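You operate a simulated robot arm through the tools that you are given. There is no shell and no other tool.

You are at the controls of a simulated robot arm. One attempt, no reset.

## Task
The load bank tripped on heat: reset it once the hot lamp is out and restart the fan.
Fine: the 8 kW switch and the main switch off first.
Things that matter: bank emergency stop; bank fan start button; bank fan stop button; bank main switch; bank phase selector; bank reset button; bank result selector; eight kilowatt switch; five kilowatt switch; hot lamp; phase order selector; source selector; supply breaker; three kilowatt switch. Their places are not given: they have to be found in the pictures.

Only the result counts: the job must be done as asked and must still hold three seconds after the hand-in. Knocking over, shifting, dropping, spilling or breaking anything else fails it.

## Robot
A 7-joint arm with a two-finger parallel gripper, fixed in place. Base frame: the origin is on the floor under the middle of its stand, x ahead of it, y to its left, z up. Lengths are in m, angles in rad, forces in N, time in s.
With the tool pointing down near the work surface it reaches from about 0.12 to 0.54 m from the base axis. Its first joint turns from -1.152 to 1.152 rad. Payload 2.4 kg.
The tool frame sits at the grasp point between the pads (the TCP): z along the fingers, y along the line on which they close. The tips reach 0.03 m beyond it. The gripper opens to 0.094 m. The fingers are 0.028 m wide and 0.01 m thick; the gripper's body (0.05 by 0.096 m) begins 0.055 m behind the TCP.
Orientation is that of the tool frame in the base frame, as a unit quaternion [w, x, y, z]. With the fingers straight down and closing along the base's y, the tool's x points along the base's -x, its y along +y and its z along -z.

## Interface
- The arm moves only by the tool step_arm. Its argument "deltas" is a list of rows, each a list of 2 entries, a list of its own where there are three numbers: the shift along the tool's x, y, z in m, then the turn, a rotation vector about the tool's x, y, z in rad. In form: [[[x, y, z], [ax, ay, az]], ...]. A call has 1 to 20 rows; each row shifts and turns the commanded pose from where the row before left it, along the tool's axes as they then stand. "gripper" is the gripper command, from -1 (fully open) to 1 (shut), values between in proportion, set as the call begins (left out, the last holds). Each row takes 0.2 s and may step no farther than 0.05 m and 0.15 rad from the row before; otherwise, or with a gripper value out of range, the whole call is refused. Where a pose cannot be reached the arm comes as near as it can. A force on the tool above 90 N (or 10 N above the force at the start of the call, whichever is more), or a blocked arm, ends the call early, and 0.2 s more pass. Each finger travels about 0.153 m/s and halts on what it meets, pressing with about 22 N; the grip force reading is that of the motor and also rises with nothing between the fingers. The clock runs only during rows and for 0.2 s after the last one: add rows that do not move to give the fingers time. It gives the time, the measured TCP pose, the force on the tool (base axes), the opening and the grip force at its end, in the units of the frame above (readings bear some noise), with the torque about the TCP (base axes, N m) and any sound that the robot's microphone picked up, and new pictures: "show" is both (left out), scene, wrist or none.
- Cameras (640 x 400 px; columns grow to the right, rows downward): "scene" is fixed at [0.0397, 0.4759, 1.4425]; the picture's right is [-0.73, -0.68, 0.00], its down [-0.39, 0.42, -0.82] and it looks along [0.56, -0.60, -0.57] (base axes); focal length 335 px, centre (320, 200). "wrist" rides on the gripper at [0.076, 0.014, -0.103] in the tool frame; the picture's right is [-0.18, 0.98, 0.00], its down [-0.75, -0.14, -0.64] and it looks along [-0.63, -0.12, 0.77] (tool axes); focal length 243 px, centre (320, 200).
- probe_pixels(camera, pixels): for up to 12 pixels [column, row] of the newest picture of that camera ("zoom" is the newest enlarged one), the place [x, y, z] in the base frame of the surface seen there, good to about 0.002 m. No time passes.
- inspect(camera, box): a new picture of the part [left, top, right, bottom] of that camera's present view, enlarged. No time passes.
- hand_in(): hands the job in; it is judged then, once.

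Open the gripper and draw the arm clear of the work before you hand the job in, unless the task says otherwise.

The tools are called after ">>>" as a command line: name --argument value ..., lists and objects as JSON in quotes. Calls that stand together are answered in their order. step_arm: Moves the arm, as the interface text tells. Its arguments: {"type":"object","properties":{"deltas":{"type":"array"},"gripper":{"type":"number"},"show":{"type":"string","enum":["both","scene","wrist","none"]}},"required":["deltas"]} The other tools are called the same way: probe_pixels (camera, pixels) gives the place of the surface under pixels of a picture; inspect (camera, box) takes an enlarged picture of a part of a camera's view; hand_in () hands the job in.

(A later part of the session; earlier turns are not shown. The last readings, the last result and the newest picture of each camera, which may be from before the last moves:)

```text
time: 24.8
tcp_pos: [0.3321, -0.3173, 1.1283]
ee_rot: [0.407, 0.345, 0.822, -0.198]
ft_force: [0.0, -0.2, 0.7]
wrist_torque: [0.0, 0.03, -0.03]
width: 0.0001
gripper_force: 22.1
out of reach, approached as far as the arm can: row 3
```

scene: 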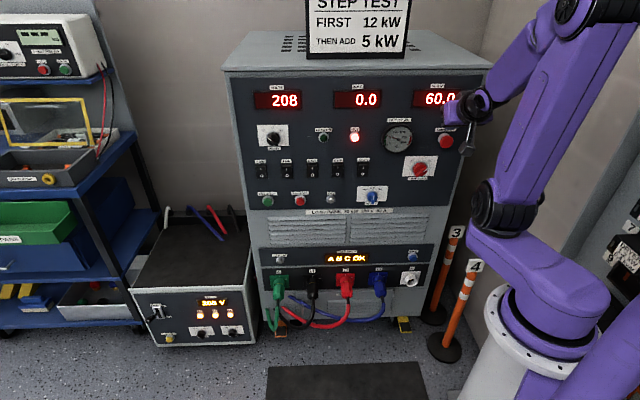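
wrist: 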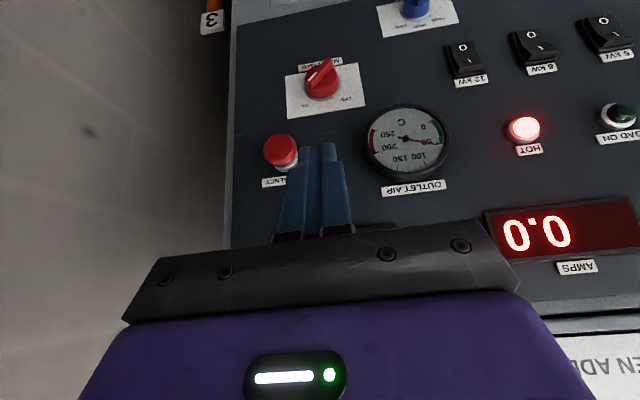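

At pitch 52° I'm at the fold boundary (d 0.459, z 1.128), so for MAIN LOAD I will push the bar's upper end sideways with the tilted closed finger rather than grip it. I probe the E-stop and knob extents to plan clearances.

>>> inspect --camera "scene" --box '[400, 125, 460, 185]'

>>> probe_pixels --camera "zoom" --pixels '[[240, 222], [270, 215], [210, 245], [165, 290], [200, 260], [230, 205], [300, 300], [452, 90], [440, 70], [410, 75], [420, 100], [475, 60]]'

>>> inspect --camera "scene" --box '[380, 120, 420, 160]'

```text
6.67 times, centred on (430, 155) of scene
```

zoom: 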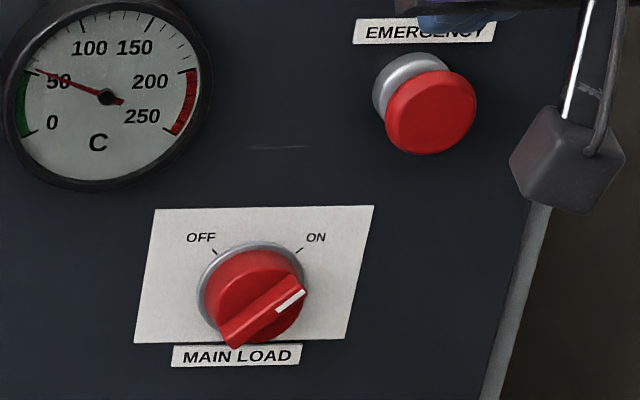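

```text
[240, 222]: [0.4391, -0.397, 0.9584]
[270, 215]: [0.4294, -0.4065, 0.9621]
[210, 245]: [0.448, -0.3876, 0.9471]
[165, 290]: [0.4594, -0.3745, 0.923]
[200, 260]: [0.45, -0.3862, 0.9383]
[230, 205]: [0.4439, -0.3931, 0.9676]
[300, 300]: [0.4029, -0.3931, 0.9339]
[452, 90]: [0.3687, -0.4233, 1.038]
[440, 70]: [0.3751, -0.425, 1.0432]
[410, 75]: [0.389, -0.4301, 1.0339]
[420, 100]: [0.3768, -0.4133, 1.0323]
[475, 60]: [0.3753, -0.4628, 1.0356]
```

```text
10.00 times, centred on (400, 140) of scene
```

zoom: 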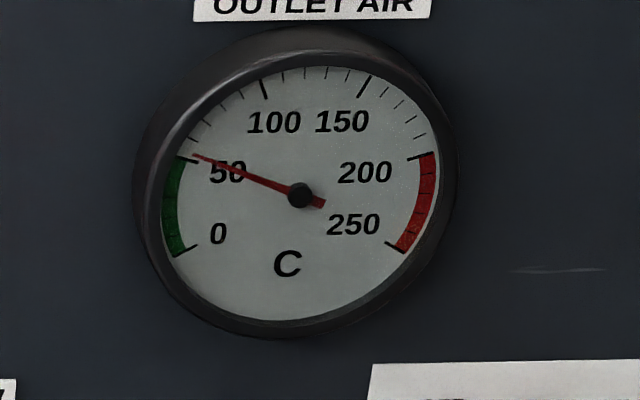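

Gauge reads ~53 °C and falling; E-stop front at d≈0.559, bar end at (0.403,-0.393,0.934). I square the tool orientation, move forward a bit and descend at s≈−0.02 to just above knob level, staying short of the bar.

>>> step_arm --deltas '[[[-0.027, 0.0095, 0.036], [-0.052, 0.012, 0.016]], [[0.0296, 0, 0.0276], [0, 0, 0]], [[0.0296, 0, 0.0276], [0, 0, 0]], [[0.0296, 0, 0.0276], [0, 0, 0]], [[0, 0, 0], [0, 0, 0]]]' --show "both"

```text
time: 26.0
tcp_pos: [0.3809, -0.3532, 1.0087]
ee_rot: [0.412, 0.342, 0.827, -0.172]
ft_force: [-0.2, 0.6, -0.7]
wrist_torque: [0.01, 0.0, 0.0]
width: 0.0
gripper_force: 22.4
```

scene: 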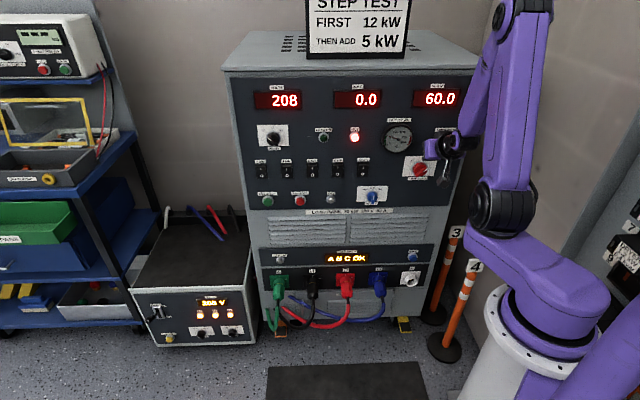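
wrist: 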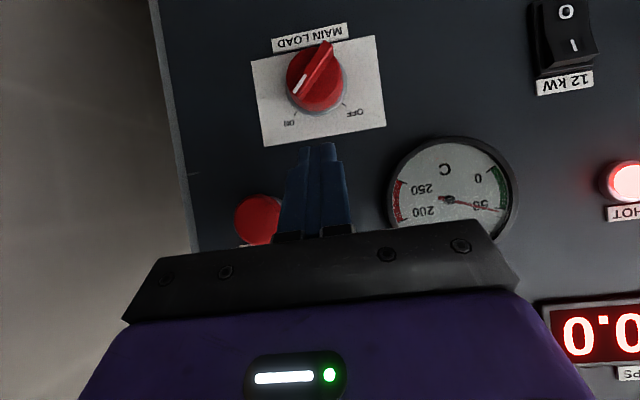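

Well placed: s −0.020, d 0.519, z 1.009, no reach warning. I lower to z 0.949 and then shift right to s≈+0.017, to the right of the bar's upper end, still in front of it.

>>> step_arm --deltas '[[[0.0239, 0, 0.018], [0, 0, 0]], [[0.0239, 0, 0.018], [0, 0, 0]], [[0, -0.0185, 0], [0, 0, 0]], [[0, -0.0185, 0], [0, 0, 0]], [[0, 0, 0], [0, 0, 0]]]' --show "both"

>>> inspect --camera "wrist" --box '[200, 60, 440, 240]'

>>> inspect --camera "scene" --box '[390, 130, 470, 200]'

```text
time: 27.2
tcp_pos: [0.3538, -0.3803, 0.9477]
ee_rot: [0.412, 0.342, 0.827, -0.171]
ft_force: [-0.1, -0.2, 0.8]
wrist_torque: [0.01, -0.04, 0.0]
width: 0.0001
gripper_force: 22.3
```

scene: 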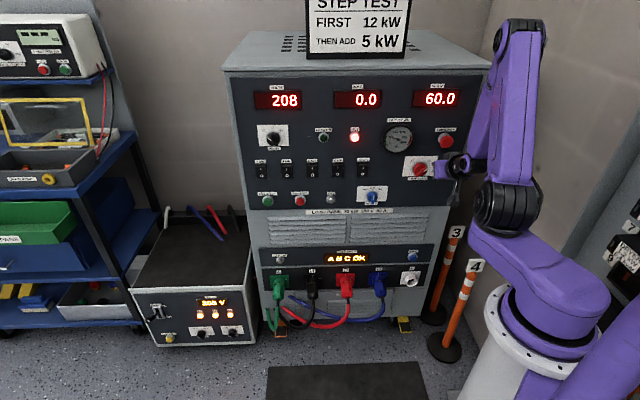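
wrist: 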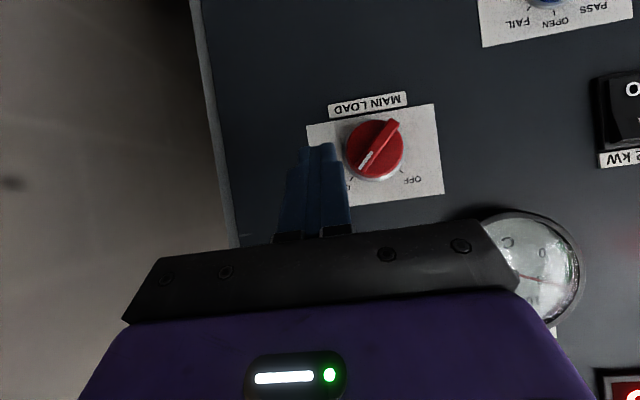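

```text
2.22 times, centred on (320, 150) of wrist
```

zoom: 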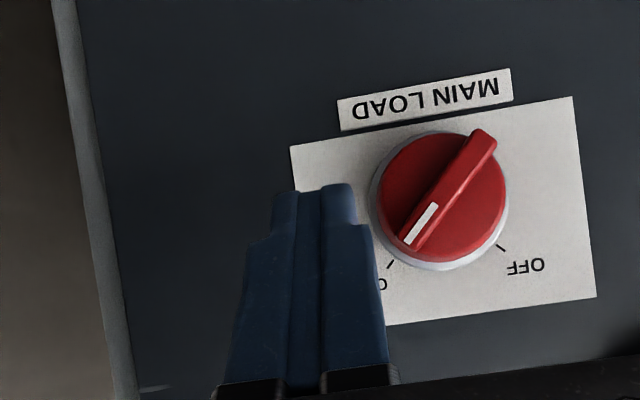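

```text
5.71 times, centred on (430, 165) of scene
```

zoom: 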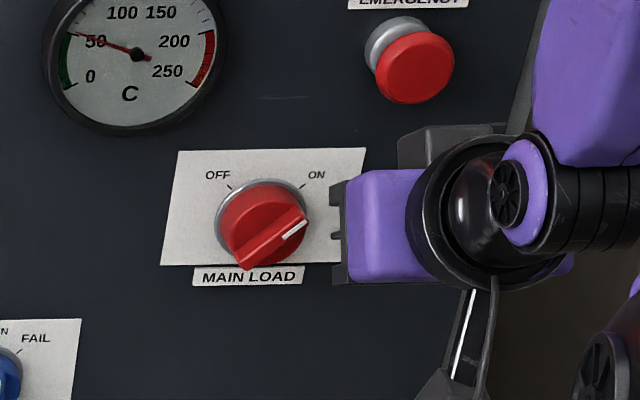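

Finger is right of the bar's upper end (left face at s≈0.009; bar end ≈ −0.004). I advance 19.5 mm so the tip sits beside the bar, then push left 15 mm in small rows and read the force.

>>> step_arm --deltas '[[[-0.0117, 0, 0.0156], [0, 0, 0]], [[0, 0.006, 0], [0, 0, 0]], [[0, 0.005, 0], [0, 0, 0]], [[0, 0.004, 0], [0, 0, 0]], [[0, 0.004, 0], [0, 0, 0]]]' --show "both"

>>> inspect --camera "wrist" --box '[200, 60, 440, 240]'

>>> inspect --camera "scene" --box '[390, 130, 470, 200]'

```text
time: 28.4
tcp_pos: [0.3751, -0.3835, 0.9497]
ee_rot: [0.413, 0.348, 0.823, -0.175]
ft_force: [-29.1, -7.6, 18.5]
wrist_torque: [-0.31, -0.17, -0.58]
width: 0.0
gripper_force: 22.0
```

scene: 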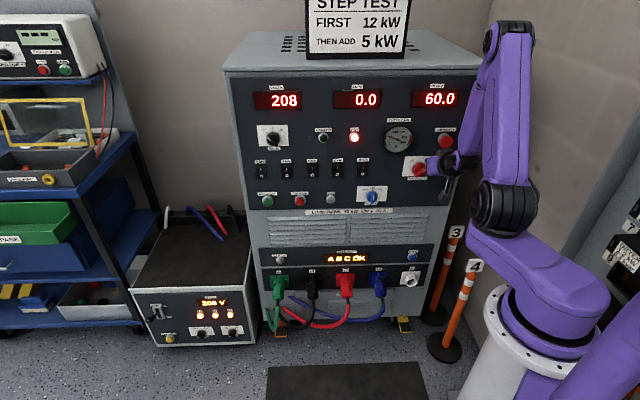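
wrist: 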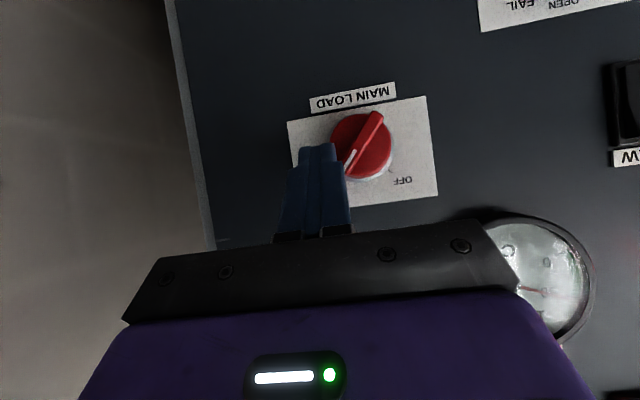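

```text
2.22 times, centred on (320, 150) of wrist
```

zoom: 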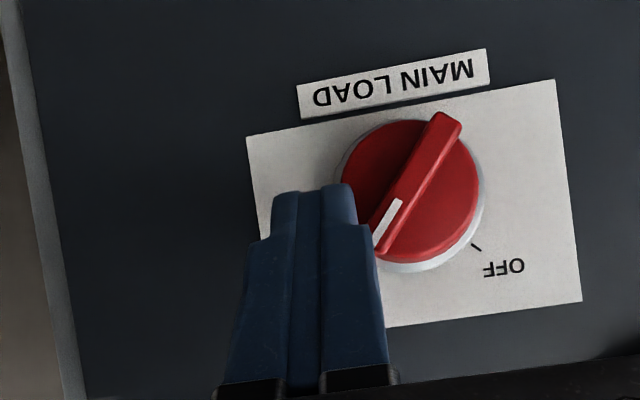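

```text
5.71 times, centred on (430, 165) of scene
```

zoom: 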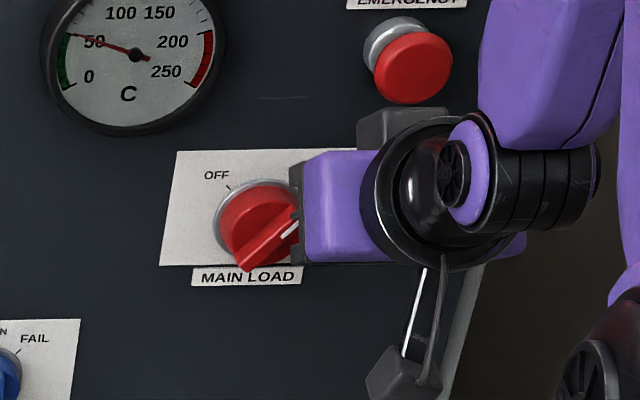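

Force (26 N right, 18 N up, 15 N back) shows the finger is jammed on the bar's end face rather than its lower-right flank. I back off right, lower ~2 cm and come in below-right of the bar end so I can push up-left along the arc.

>>> step_arm --deltas '[[[0, -0.018, 0], [0, 0, 0]], [[0.0156, 0, 0.0117], [0, 0, 0]], [[0, 0.008, 0], [0, 0, 0]], [[0, 0, 0], [0, 0, 0]]]' --show "both"

>>> inspect --camera "wrist" --box '[200, 60, 440, 240]'

>>> inspect --camera "scene" --box '[390, 130, 470, 200]'

```text
time: 29.4
tcp_pos: [0.3719, -0.3863, 0.9259]
ee_rot: [0.412, 0.341, 0.828, -0.171]
ft_force: [-0.4, 0.5, 0.5]
wrist_torque: [0.01, -0.01, -0.02]
width: 0.0
gripper_force: 21.6
```

scene: 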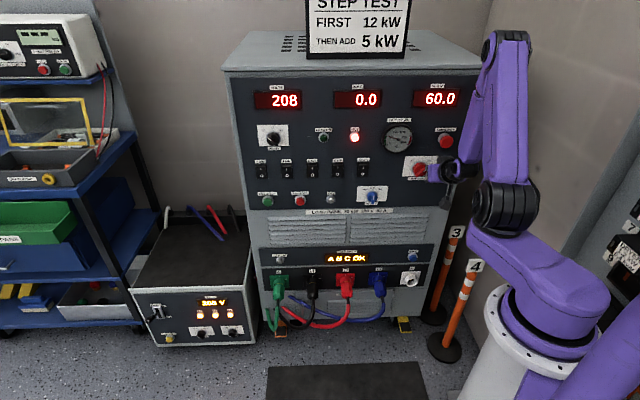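
wrist: 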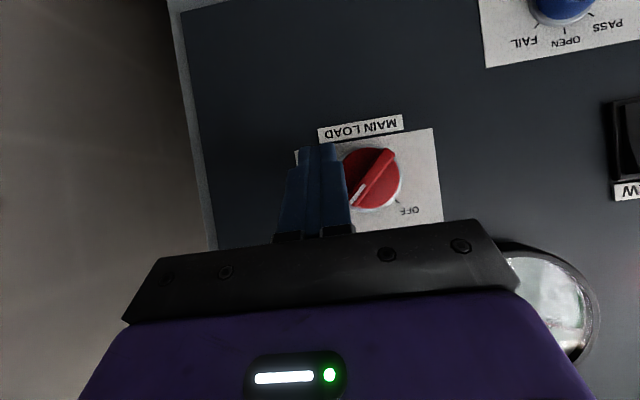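

```text
2.22 times, centred on (320, 150) of wrist
```

zoom: 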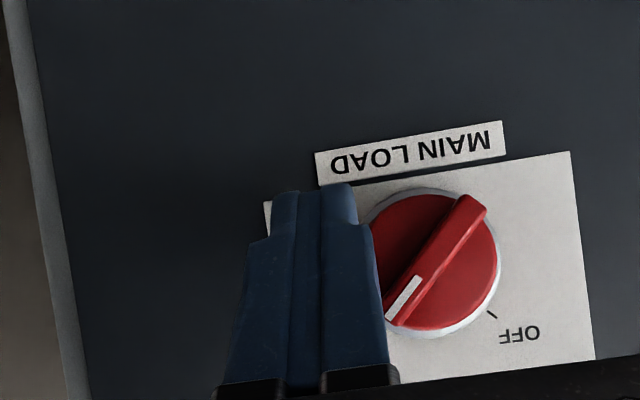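

```text
5.71 times, centred on (430, 165) of scene
```

zoom: 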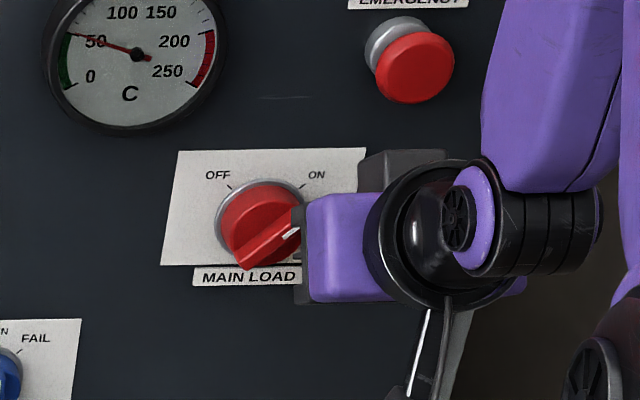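

Now the finger is below-right of the bar end with no contact (s 0.010, tip z≈0.919). I push 3 mm deeper and sweep up-left along the arc in small rows.

>>> step_arm --deltas '[[[-0.0058, 0.005, -0.0006], [0, 0, 0]], [[-0.0045, 0.0044, -0.0034], [0, 0, 0]], [[-0.0031, 0.0048, -0.0023], [0, 0, 0]], [[0, 0, 0], [0, 0, 0]]]' --show "both"

>>> inspect --camera "wrist" --box '[200, 60, 440, 240]'

>>> inspect --camera "scene" --box '[390, 130, 470, 200]'

```text
time: 30.4
tcp_pos: [0.386, -0.3788, 0.9436]
ee_rot: [0.411, 0.342, 0.827, -0.172]
ft_force: [-1.4, 0.2, -0.5]
wrist_torque: [0.01, -0.01, -0.01]
width: 0.0001
gripper_force: 22.0
```

scene: 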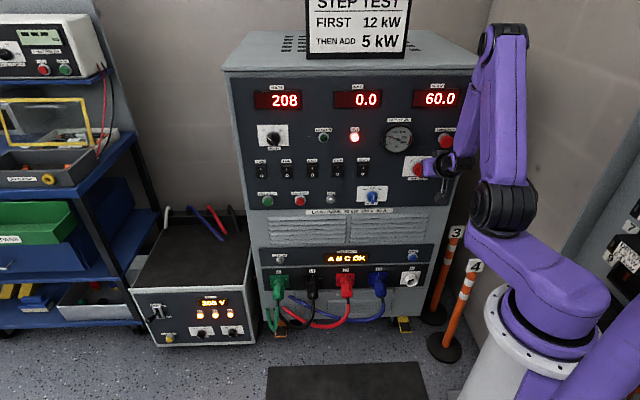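
wrist: 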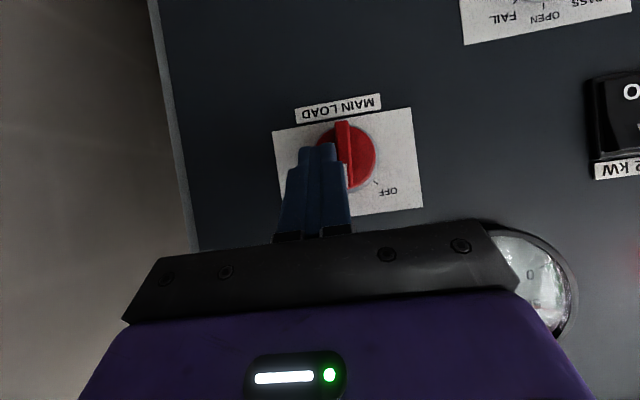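

```text
2.22 times, centred on (320, 150) of wrist
```

zoom: 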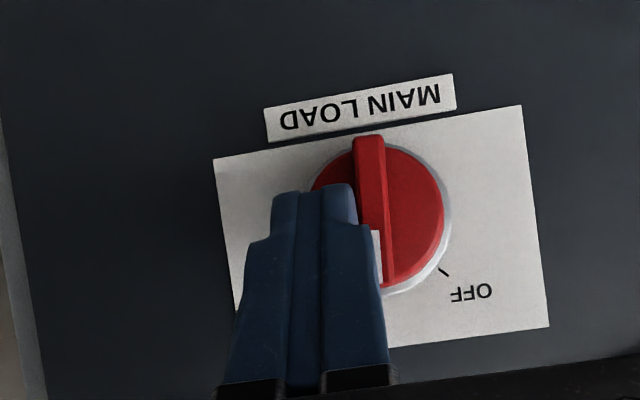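

```text
5.71 times, centred on (430, 165) of scene
```

zoom: 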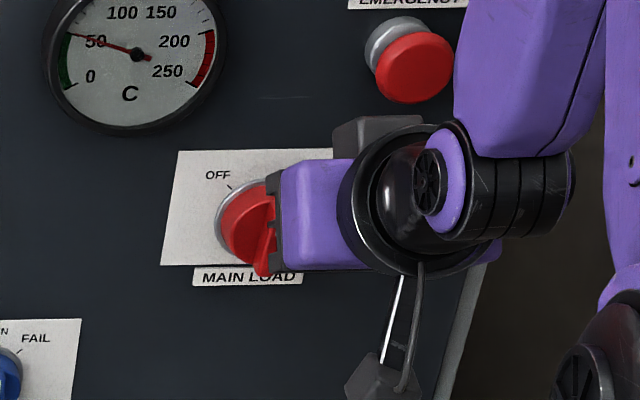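

The bar has turned to vertical with little force. I continue: rise ~1 cm along its right side and then push left to bring it to OFF.

>>> step_arm --deltas '[[[-0.004, 0.001, -0.003], [0, 0, 0]], [[-0.004, 0.002, -0.003], [0, 0, 0]], [[-0.0016, 0.004, -0.0012], [0, 0, 0]], [[-0.0016, 0.004, -0.0012], [0, 0, 0]], [[0, 0.002, 0], [0, 0, 0]], [[0, 0, 0], [0, 0, 0]]]' --show "both"

>>> inspect --camera "wrist" --box '[200, 60, 440, 240]'

>>> inspect --camera "scene" --box '[390, 130, 470, 200]'

```text
time: 31.8
tcp_pos: [0.3927, -0.3699, 0.9567]
ee_rot: [0.411, 0.342, 0.828, -0.171]
ft_force: [-3.3, -0.9, 0.0]
wrist_torque: [-0.01, 0.05, -0.05]
width: 0.0002
gripper_force: 21.4
```

scene: 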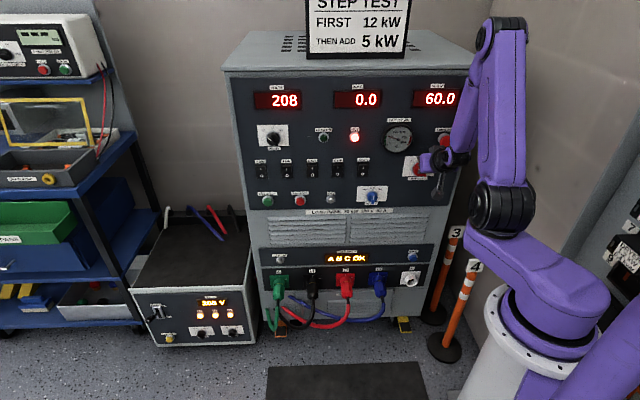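
wrist: 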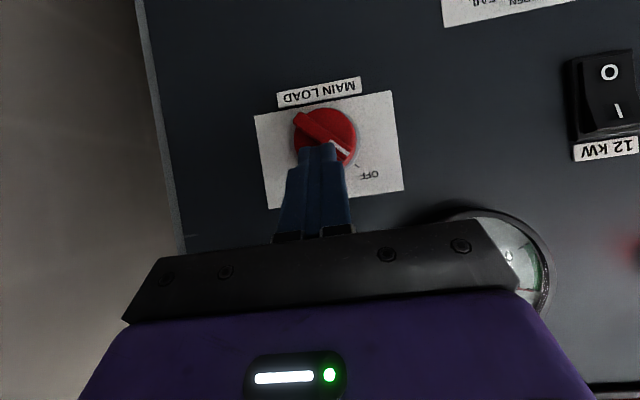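

```text
2.22 times, centred on (320, 150) of wrist
```

zoom: 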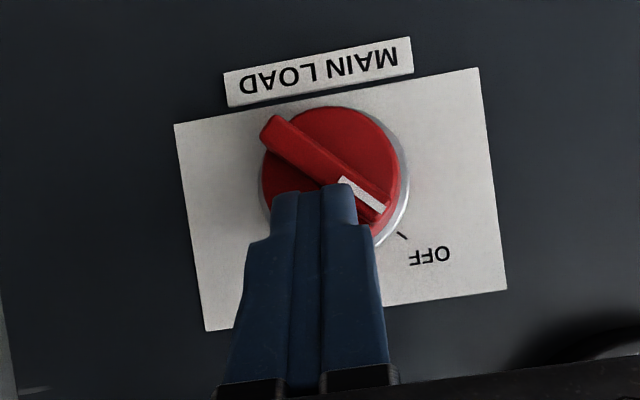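

```text
5.71 times, centred on (430, 165) of scene
```

zoom: 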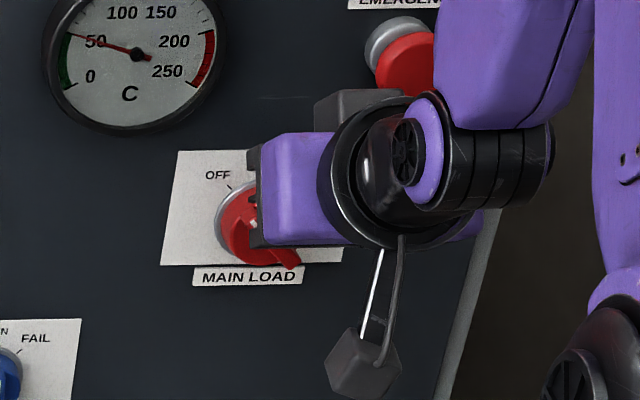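

The pointer is at about OFF. I pull straight back from the panel 4 cm and rise to see the knob unobstructed.

>>> step_arm --deltas '[[[0.012, 0, -0.016], [0, 0, 0]], [[0.006, 0, -0.008], [0, 0, 0]], [[-0.032, 0, -0.024], [0, 0, 0]], [[-0.024, 0.01, -0.018], [0, 0, 0]], [[0, 0, 0], [0, 0, 0]]]' --show "both"

>>> inspect --camera "scene" --box '[390, 130, 470, 200]'

>>> inspect --camera "wrist" --box '[220, 0, 460, 180]'

```text
time: 33.0
tcp_pos: [0.381, -0.3417, 1.0251]
ee_rot: [0.411, 0.341, 0.828, -0.17]
ft_force: [0.3, -0.9, 0.2]
wrist_torque: [0.01, 0.01, 0.01]
width: 0.0
gripper_force: 22.3
```

scene: 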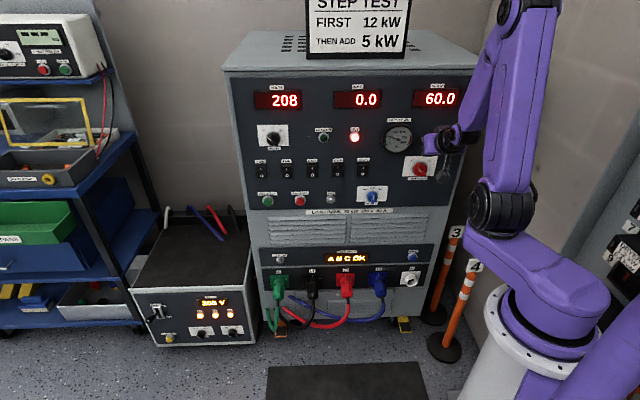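
wrist: 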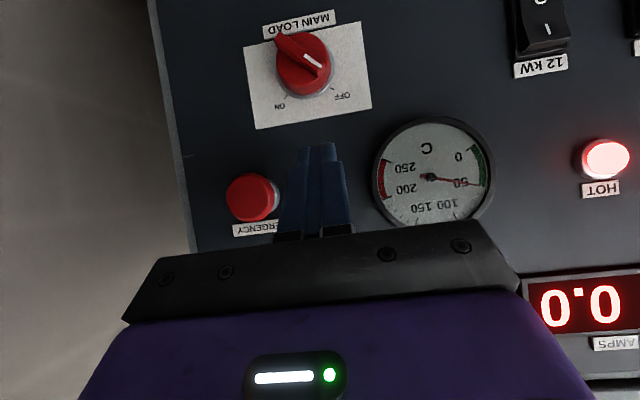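

```text
5.71 times, centred on (430, 165) of scene
```

zoom: 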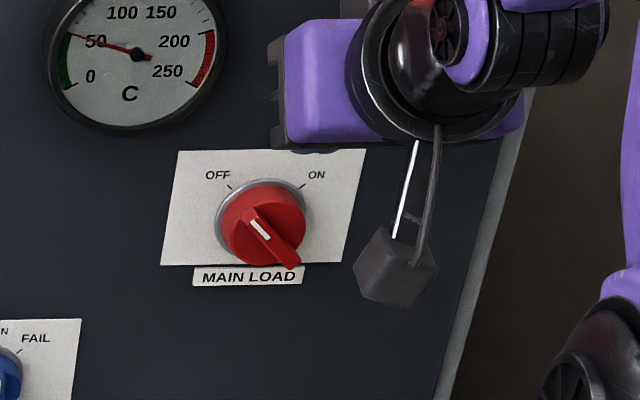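

```text
2.22 times, centred on (340, 90) of wrist
```

zoom: 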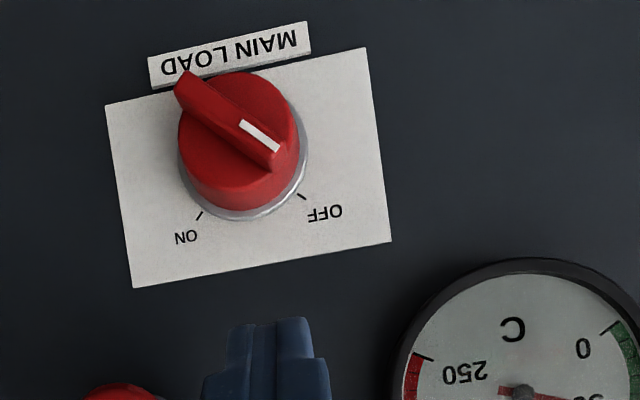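

The bar now points to OFF in both views. I verify its angle by probing bar points in the newest (wrist) zoom, and check the hot lamp at scene (354,137), still lit.

>>> probe_pixels --camera "zoom" --pixels '[[188, 90], [210, 108], [243, 124], [260, 138], [277, 149], [240, 135], [203, 213], [300, 195]]'

>>> inspect --camera "scene" --box '[340, 115, 420, 165]'

```text
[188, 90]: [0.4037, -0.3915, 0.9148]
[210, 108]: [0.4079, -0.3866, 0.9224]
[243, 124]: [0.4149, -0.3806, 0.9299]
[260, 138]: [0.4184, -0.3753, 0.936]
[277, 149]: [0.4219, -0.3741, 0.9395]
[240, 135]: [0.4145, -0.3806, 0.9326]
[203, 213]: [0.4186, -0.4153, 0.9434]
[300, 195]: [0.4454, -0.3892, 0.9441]
```

```text
8.00 times, centred on (380, 140) of scene
```

zoom: 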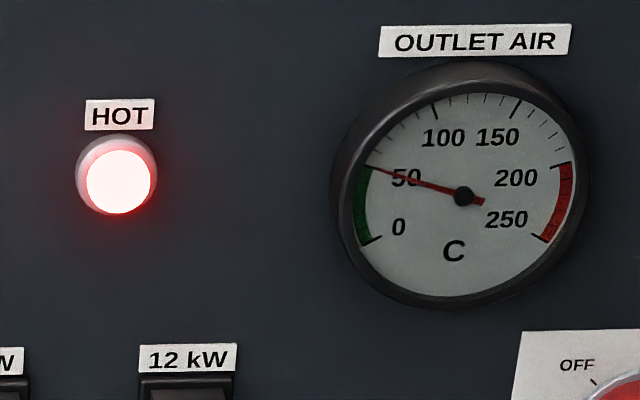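

MAIN LOAD bar is at 135° = OFF (probed), hot lamp still lit, gauge ~50 °C. While it cools I pitch the tool more downward, retreat, and start descending toward the RESET button at (0.400,-0.420,0.552) without touching it.

>>> step_arm --deltas '[[[0.012, 0, -0.016], [0, 0.15, 0]], [[0.012, 0, -0.016], [0, 0.15, 0]], [[0.0, -0.02, 0], [0, 0, 0]], [[0.0, -0.022, 0], [0, 0, 0]], [[0.0264, 0, 0.0365], [0, 0, 0]], [[0.0264, 0, 0.0365], [0, 0, 0]], [[0, 0, 0], [0, 0, 0]]]' --show "both"

```text
time: 34.6
tcp_pos: [0.3226, -0.3435, 0.939]
ee_rot: [0.283, 0.364, 0.879, -0.119]
ft_force: [-0.2, 0.1, -0.2]
wrist_torque: [-0.05, 0.0, 0.0]
width: 0.0
gripper_force: 22.2
```

scene: 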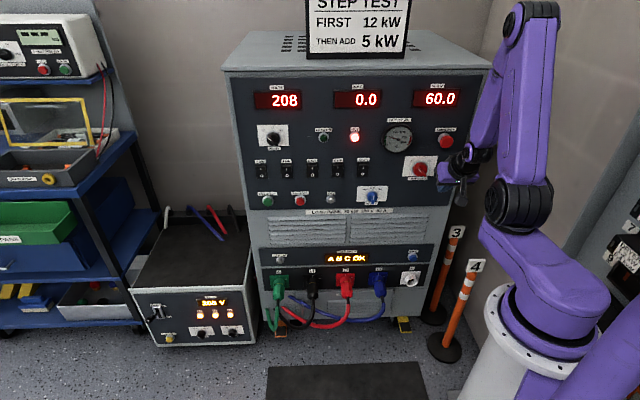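
wrist: 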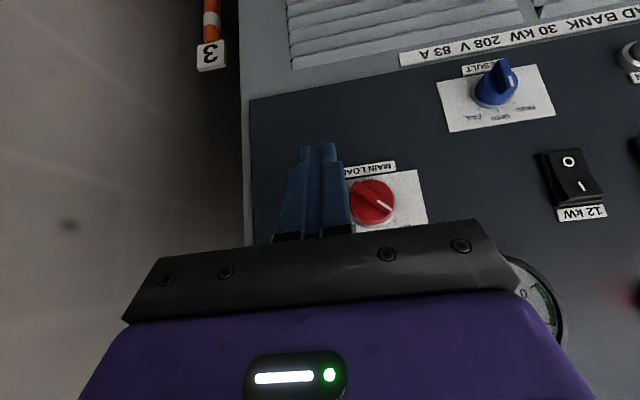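

No warnings; at s 0.015, d 0.471, z 0.939. I keep descending straight down ~0.3 m in front of the louvres to near RESET height.

>>> step_arm --deltas '[[[0.0264, 0, 0.0365], [0, 0, 0]], [[0.0264, 0, 0.0365], [0, 0, 0]], [[0.0264, 0, 0.0365], [0, 0, 0]], [[0.0264, 0, 0.0365], [0, 0, 0]], [[0, 0, 0], [0, 0, 0]]]' --show "both"

```text
time: 35.8
tcp_pos: [0.3198, -0.3442, 0.7586]
ee_rot: [0.284, 0.363, 0.879, -0.119]
ft_force: [-0.1, -0.4, -0.1]
wrist_torque: [-0.01, 0.02, 0.0]
width: 0.0001
gripper_force: 21.3
```

scene: 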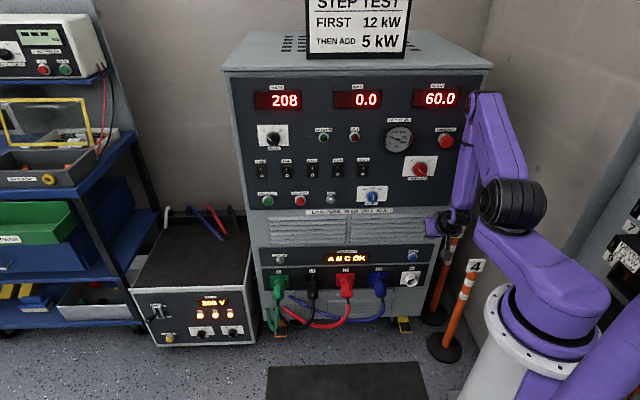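
wrist: 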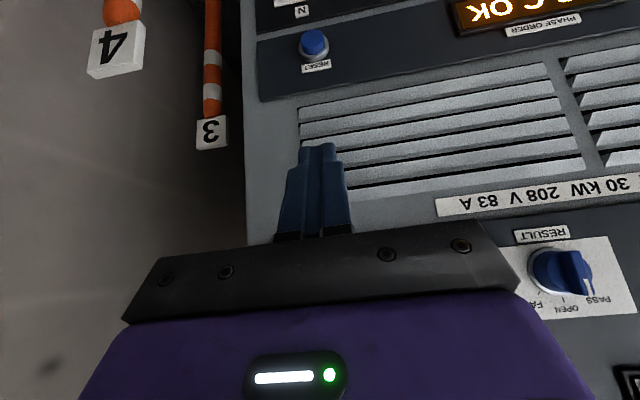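

In the scene picture the HOT lamp at (354,137) seems to have gone dark. I confirm by zooming, and probe the RESET button at wrist (314,42).

>>> inspect --camera "scene" --box '[340, 115, 420, 165]'

>>> inspect --camera "wrist" --box '[250, 0, 410, 100]'

>>> probe_pixels --camera "wrist" --pixels '[[314, 38], [309, 38], [320, 38], [314, 45], [314, 32], [304, 48], [325, 46], [314, 55], [280, 60], [290, 5]]'

```text
8.00 times, centred on (380, 140) of scene
```

zoom: 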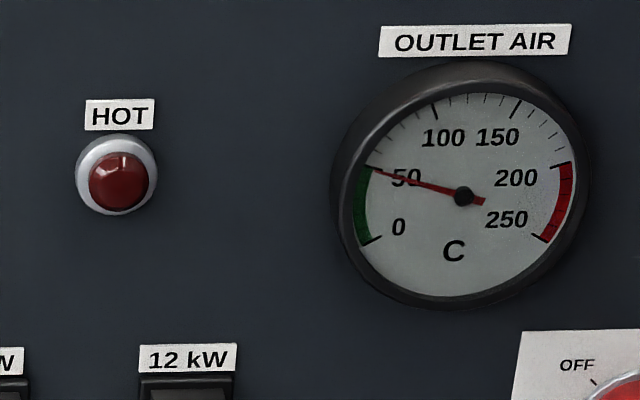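

```text
4.00 times, centred on (330, 50) of wrist
```

zoom: 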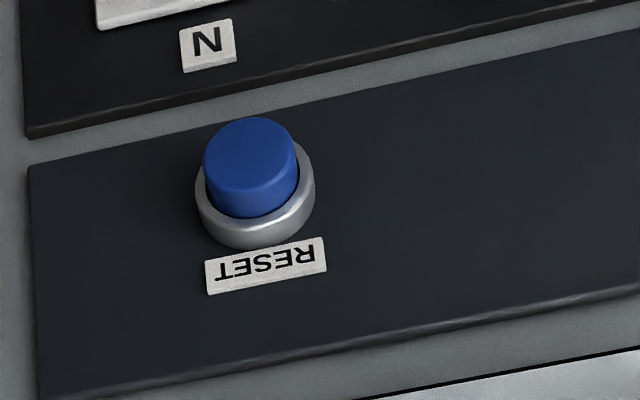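

```text
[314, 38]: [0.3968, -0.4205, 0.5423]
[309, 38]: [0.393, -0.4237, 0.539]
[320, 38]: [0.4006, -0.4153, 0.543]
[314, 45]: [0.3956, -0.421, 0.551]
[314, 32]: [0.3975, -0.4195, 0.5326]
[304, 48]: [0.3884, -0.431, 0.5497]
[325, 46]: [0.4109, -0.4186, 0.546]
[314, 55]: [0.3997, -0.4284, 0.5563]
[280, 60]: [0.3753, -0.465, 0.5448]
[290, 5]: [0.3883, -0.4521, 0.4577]
```

HOT lamp is confirmed dark. RESET button front is at d≈0.578, s 0.016, z≈0.5415. I descend to z≈0.60, pitch up to 37° tilt, and go to just above button height, still ~4.5 cm short.

>>> step_arm --deltas '[[[0.0234, 0, 0.0324], [0, 0, 0]], [[0.0234, 0, 0.0324], [0, 0, 0]], [[0.0234, 0, 0.0324], [0, 0, 0]], [[0.0234, 0, 0.0324], [0, 0, 0]], [[0, 0, 0], [0, -0.15, 0]], [[0, 0, 0], [0, -0.15, 0]], [[0, 0, 0], [0, 0, 0]]]' --show "both"

```text
time: 37.4
tcp_pos: [0.3196, -0.3438, 0.5987]
ee_rot: [0.413, 0.341, 0.827, -0.171]
ft_force: [0.9, 0.8, -0.1]
wrist_torque: [0.0, -0.02, 0.02]
width: 0.0
gripper_force: 21.9
```

scene: 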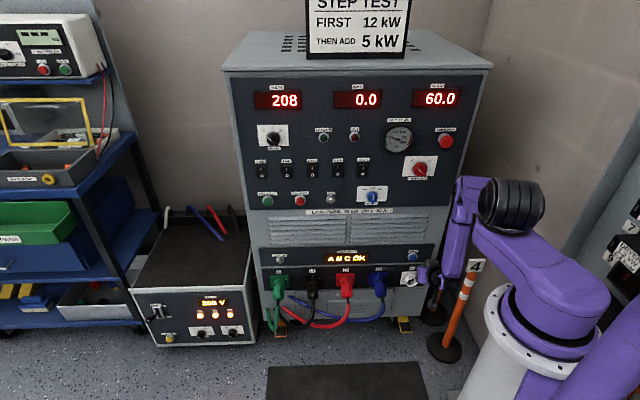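
wrist: 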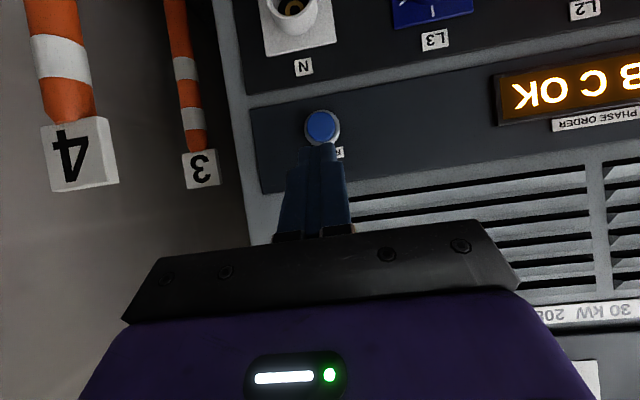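

Reset button is straight ahead at wrist (321,126). I check how close the post "4" (scene (476,265)) is, and re-probe the button before approaching.

>>> probe_pixels --camera "scene" --pixels '[[476, 266], [465, 290], [457, 231], [430, 275], [425, 282], [447, 283], [465, 220]]'

>>> probe_pixels --camera "wrist" --pixels '[[321, 126], [311, 126], [331, 126], [321, 115], [321, 137], [303, 126], [338, 126], [85, 130], [200, 170], [290, 20]]'

```text
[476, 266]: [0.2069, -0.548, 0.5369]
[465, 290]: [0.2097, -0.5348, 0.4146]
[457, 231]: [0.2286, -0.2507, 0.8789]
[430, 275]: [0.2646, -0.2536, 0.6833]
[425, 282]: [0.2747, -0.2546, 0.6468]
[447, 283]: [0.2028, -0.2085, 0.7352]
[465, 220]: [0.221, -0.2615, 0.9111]
```

```text
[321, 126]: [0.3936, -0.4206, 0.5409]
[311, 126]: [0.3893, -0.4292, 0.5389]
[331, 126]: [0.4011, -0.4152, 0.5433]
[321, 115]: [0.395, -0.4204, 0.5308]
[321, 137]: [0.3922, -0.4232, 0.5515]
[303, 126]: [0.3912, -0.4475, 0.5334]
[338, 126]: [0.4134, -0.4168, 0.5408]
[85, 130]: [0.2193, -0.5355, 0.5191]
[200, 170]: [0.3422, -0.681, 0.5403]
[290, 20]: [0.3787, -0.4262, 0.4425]
```

Post 4 is ~0.2 m away, clear. I lower 5 cm and advance to about 9 mm short of the RESET button face (s 0.018, z 0.541).

>>> step_arm --deltas '[[[0.0201, -0.001, 0.0152], [0, 0, 0]], [[0.0202, 0, 0.0151], [0, 0, 0]], [[-0.0198, 0, 0.0264], [0, 0, 0]], [[-0.0198, 0, 0.0264], [0, 0, 0]], [[0, 0, 0], [0, 0, 0]]]' --show "both"

>>> inspect --camera "wrist" --box '[240, 80, 400, 220]'

>>> inspect --camera "scene" --box '[390, 235, 450, 285]'

```text
time: 38.6
tcp_pos: [0.3652, -0.3903, 0.5746]
ee_rot: [0.412, 0.342, 0.827, -0.171]
ft_force: [1.0, -1.0, 1.1]
wrist_torque: [-0.03, -0.02, 0.01]
width: 0.0001
gripper_force: 21.6
out of reach, approached as far as the arm can: row 2
```

scene: 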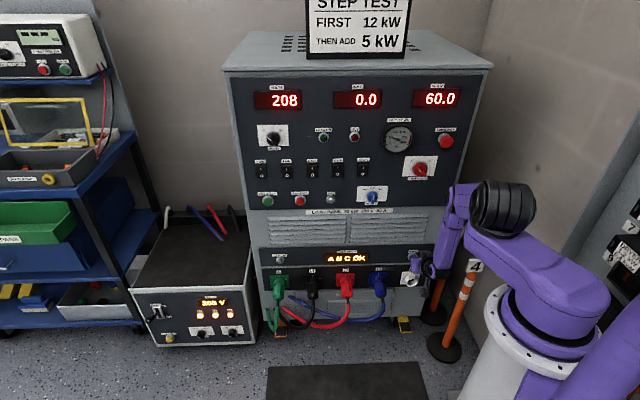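
wrist: 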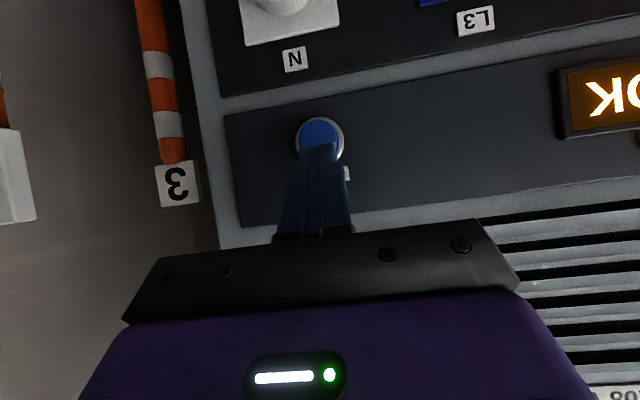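

```text
2.86 times, centred on (320, 150) of wrist
```

zoom: 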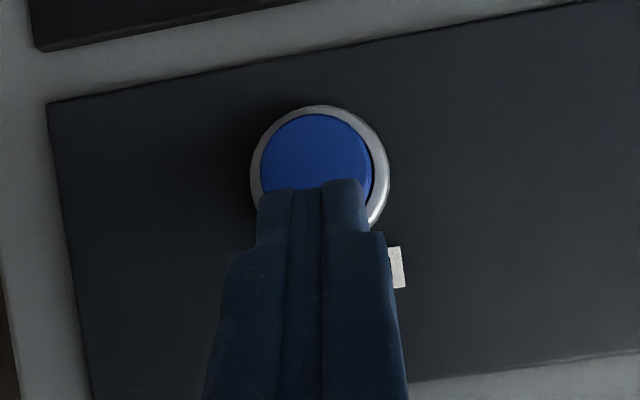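

```text
8.00 times, centred on (420, 260) of scene
```

zoom: 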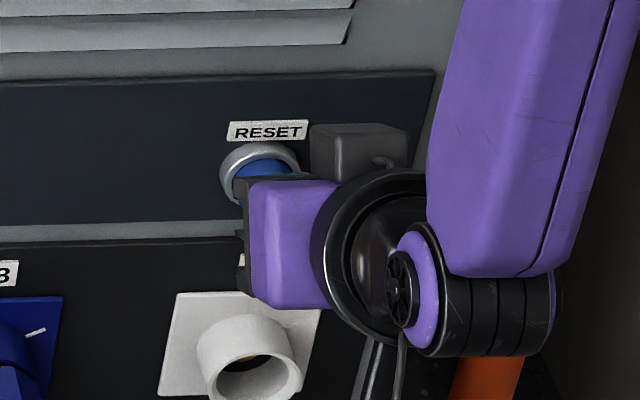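

The finger lines up with the button, but z stopped at 0.575 (reach limit). I try lowering another 2.6 cm from here, since the arm is farther out now.

>>> step_arm --deltas '[[[0.0105, 0, 0.0079], [0, 0, 0]], [[0.0105, 0, 0.0079], [0, 0, 0]], [[0, 0, 0], [0, 0, 0]]]' --show "wrist"

```text
time: 39.4
tcp_pos: [0.3652, -0.3891, 0.5707]
ee_rot: [0.411, 0.342, 0.827, -0.172]
ft_force: [0.3, 0.1, 0.7]
wrist_torque: [-0.04, -0.01, -0.02]
width: 0.0
gripper_force: 21.9
out of reach, approached as far as the arm can: row 1, 2
```

wrist: 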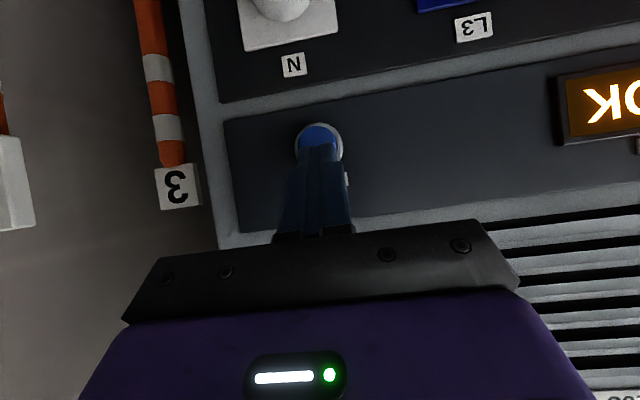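

Limit persists at this tilt, so I retreat 2 cm and pitch the tool 17° further down to raise the wrist, then try to lower again.

>>> step_arm --deltas '[[[0.012, 0, -0.016], [0, 0.15, 0]], [[0, 0, 0], [0, 0.15, 0]], [[0.0076, 0, 0.0105], [0, 0, 0]], [[0, 0, 0], [0, 0, 0]]]' --show "both"

```text
time: 40.4
tcp_pos: [0.3527, -0.3759, 0.5576]
ee_rot: [0.283, 0.364, 0.88, -0.119]
ft_force: [0.5, -0.6, 0.3]
wrist_torque: [-0.02, 0.0, -0.01]
width: 0.0
gripper_force: 22.5
```

scene: 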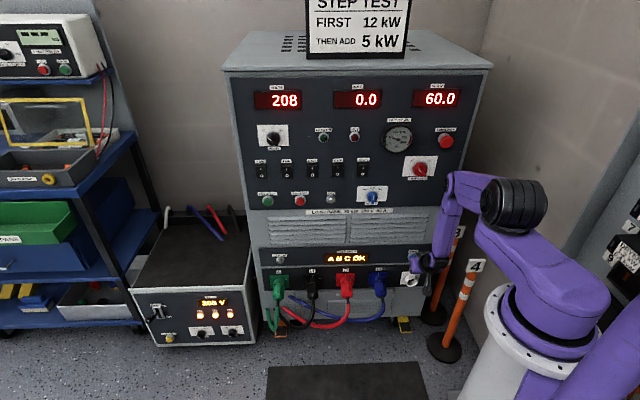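
wrist: 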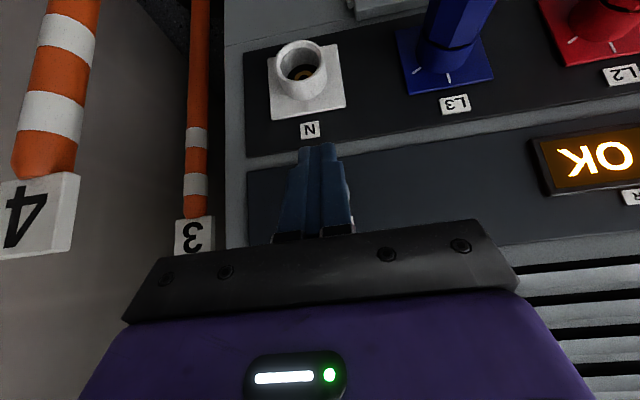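

Now level with the button (lead edge z≈0.5415, d≈0.544), no reach warning. I advance 25 mm and then press in 4 mm rows.

>>> step_arm --deltas '[[[-0.0203, -0.0015, 0.0147], [0, 0, 0]], [[-0.0033, 0, 0.0023], [0, 0, 0]], [[-0.0033, 0, 0.0023], [0, 0, 0]], [[-0.0033, 0, 0.0023], [0, 0, 0]], [[0, 0, 0], [0, 0, 0]]]' --show "both"

>>> inspect --camera "wrist" --box '[240, 80, 400, 220]'

>>> inspect --camera "scene" --box '[390, 235, 450, 285]'

```text
time: 41.6
tcp_pos: [0.3763, -0.4031, 0.5579]
ee_rot: [0.283, 0.365, 0.879, -0.119]
ft_force: [-1.6, 1.3, -0.5]
wrist_torque: [0.03, 0.0, 0.0]
width: 0.0
gripper_force: 22.3
```

scene: 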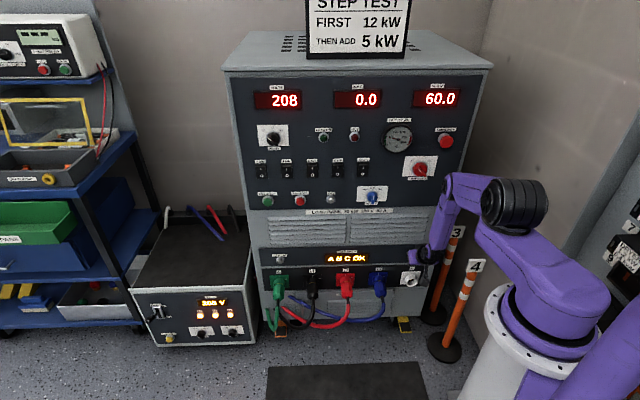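
wrist: 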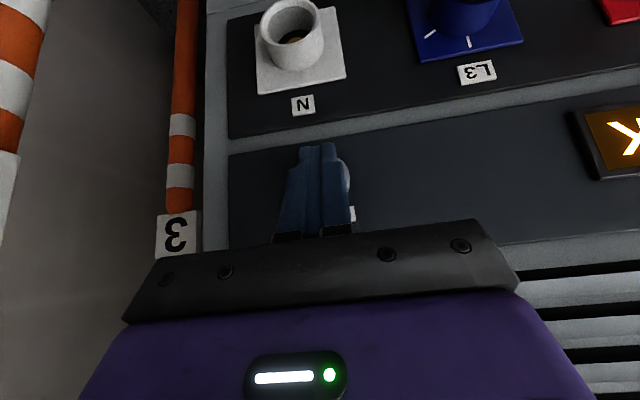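

```text
2.86 times, centred on (320, 150) of wrist
```

zoom: 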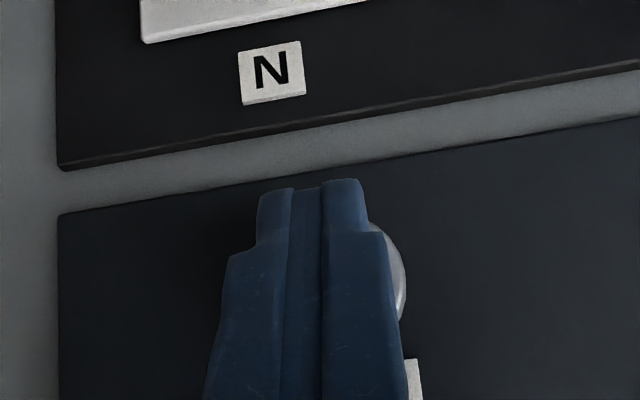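

```text
8.00 times, centred on (420, 260) of scene
```

zoom: 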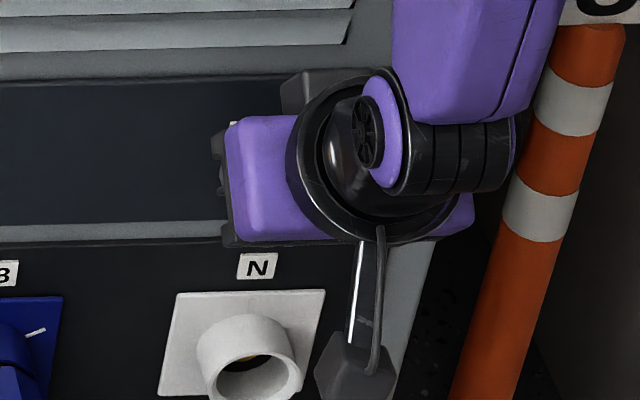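

Light contact (~2 N back) with the RESET button at lead d≈0.580. I press on 6 mm more in 2 mm rows.

>>> step_arm --deltas '[[[-0.0016, 0, 0.0012], [0, 0, 0]], [[-0.0016, 0, 0.0012], [0, 0, 0]], [[-0.0016, 0, 0.0012], [0, 0, 0]], [[0, 0, 0], [0, 0, 0]]]' --show "both"

```text
time: 42.6
tcp_pos: [0.3789, -0.4065, 0.5566]
ee_rot: [0.281, 0.364, 0.88, -0.117]
ft_force: [-7.9, 8.6, -0.4]
wrist_torque: [0.17, 0.12, 0.04]
width: 0.0
gripper_force: 21.7
heard: click
```

scene: 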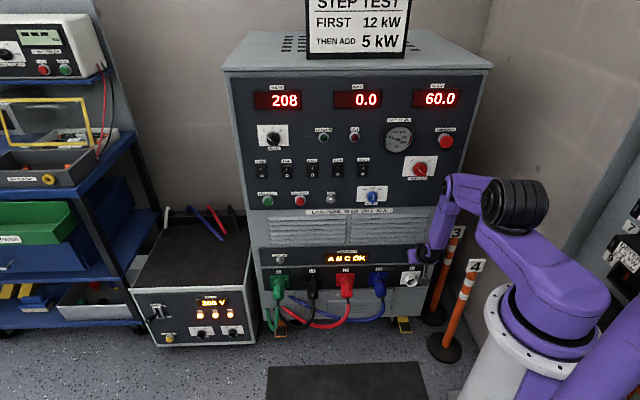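
wrist: 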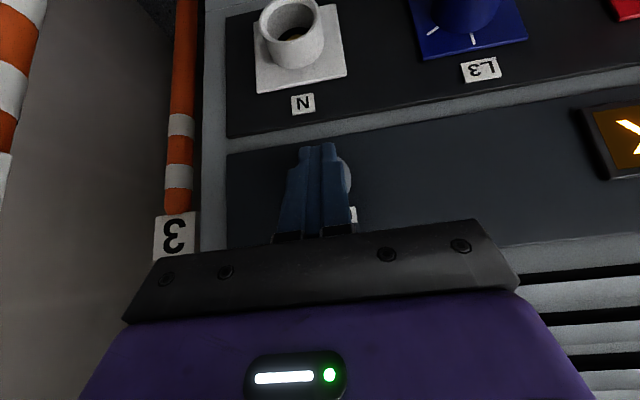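

A click was heard with ~12 N on RESET. I back off straight, then rise, and check the panel.

>>> step_arm --deltas '[[[0.0203, 0, -0.0147], [0, 0, 0]], [[0.0243, 0, -0.0176], [0, 0, 0]], [[0.0243, 0, -0.0176], [0, 0, 0]], [[-0.0264, 0, -0.0365], [0, 0, 0]], [[-0.0264, 0, -0.0365], [0, 0, 0]], [[-0.0264, 0, -0.0365], [0, 0, 0]], [[-0.0264, 0, -0.0365], [0, 0, 0]], [[0, 0, 0], [0, 0, 0]]]' --show "both"

>>> inspect --camera "scene" --box '[240, 115, 480, 275]'

>>> inspect --camera "scene" --box '[250, 185, 290, 215]'

>>> probe_pixels --camera "zoom" --pixels '[[280, 230], [250, 230], [310, 230], [280, 200], [280, 255], [230, 220], [300, 100]]'

```text
time: 44.4
tcp_pos: [0.3199, -0.3453, 0.7407]
ee_rot: [0.283, 0.364, 0.879, -0.119]
ft_force: [0.4, 0.6, 1.2]
wrist_torque: [-0.02, 0.0, 0.0]
width: 0.0002
gripper_force: 22.4
```

scene: 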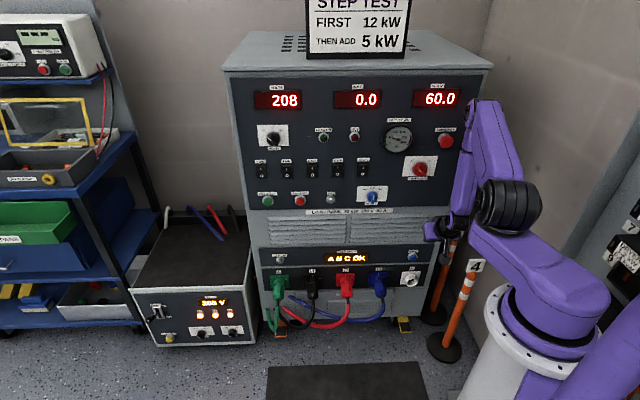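
wrist: 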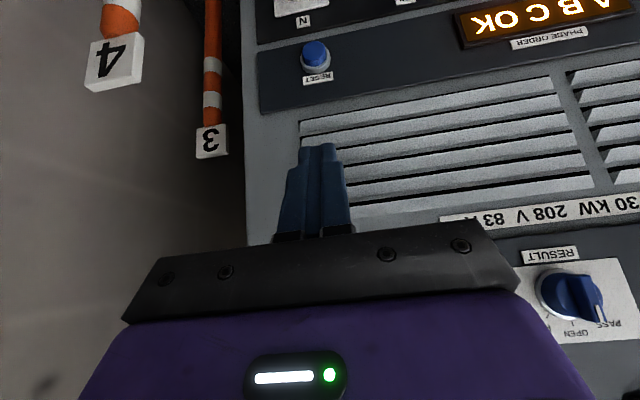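

```text
2.50 times, centred on (360, 195) of scene
```

zoom: 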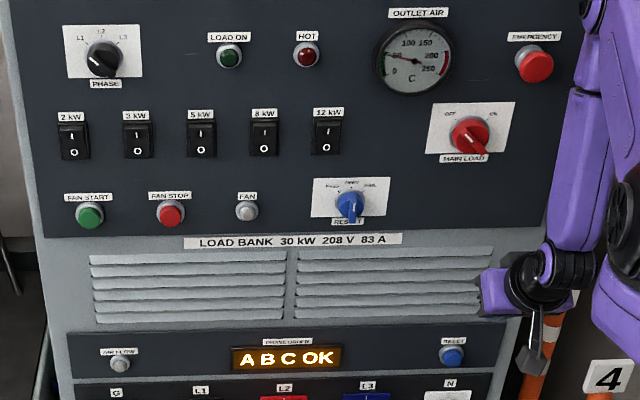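

```text
13.33 times, centred on (270, 200) of scene
```

zoom: 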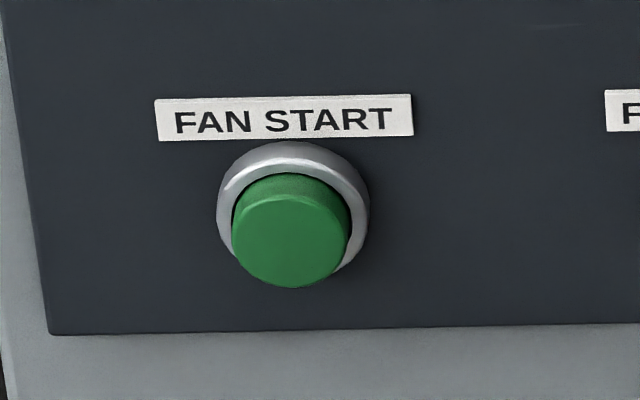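

```text
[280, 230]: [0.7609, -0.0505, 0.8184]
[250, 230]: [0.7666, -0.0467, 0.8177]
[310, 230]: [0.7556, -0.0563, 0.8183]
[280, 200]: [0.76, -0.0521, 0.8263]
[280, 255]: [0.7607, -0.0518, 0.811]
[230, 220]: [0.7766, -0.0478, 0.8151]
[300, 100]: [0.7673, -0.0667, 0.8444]
```

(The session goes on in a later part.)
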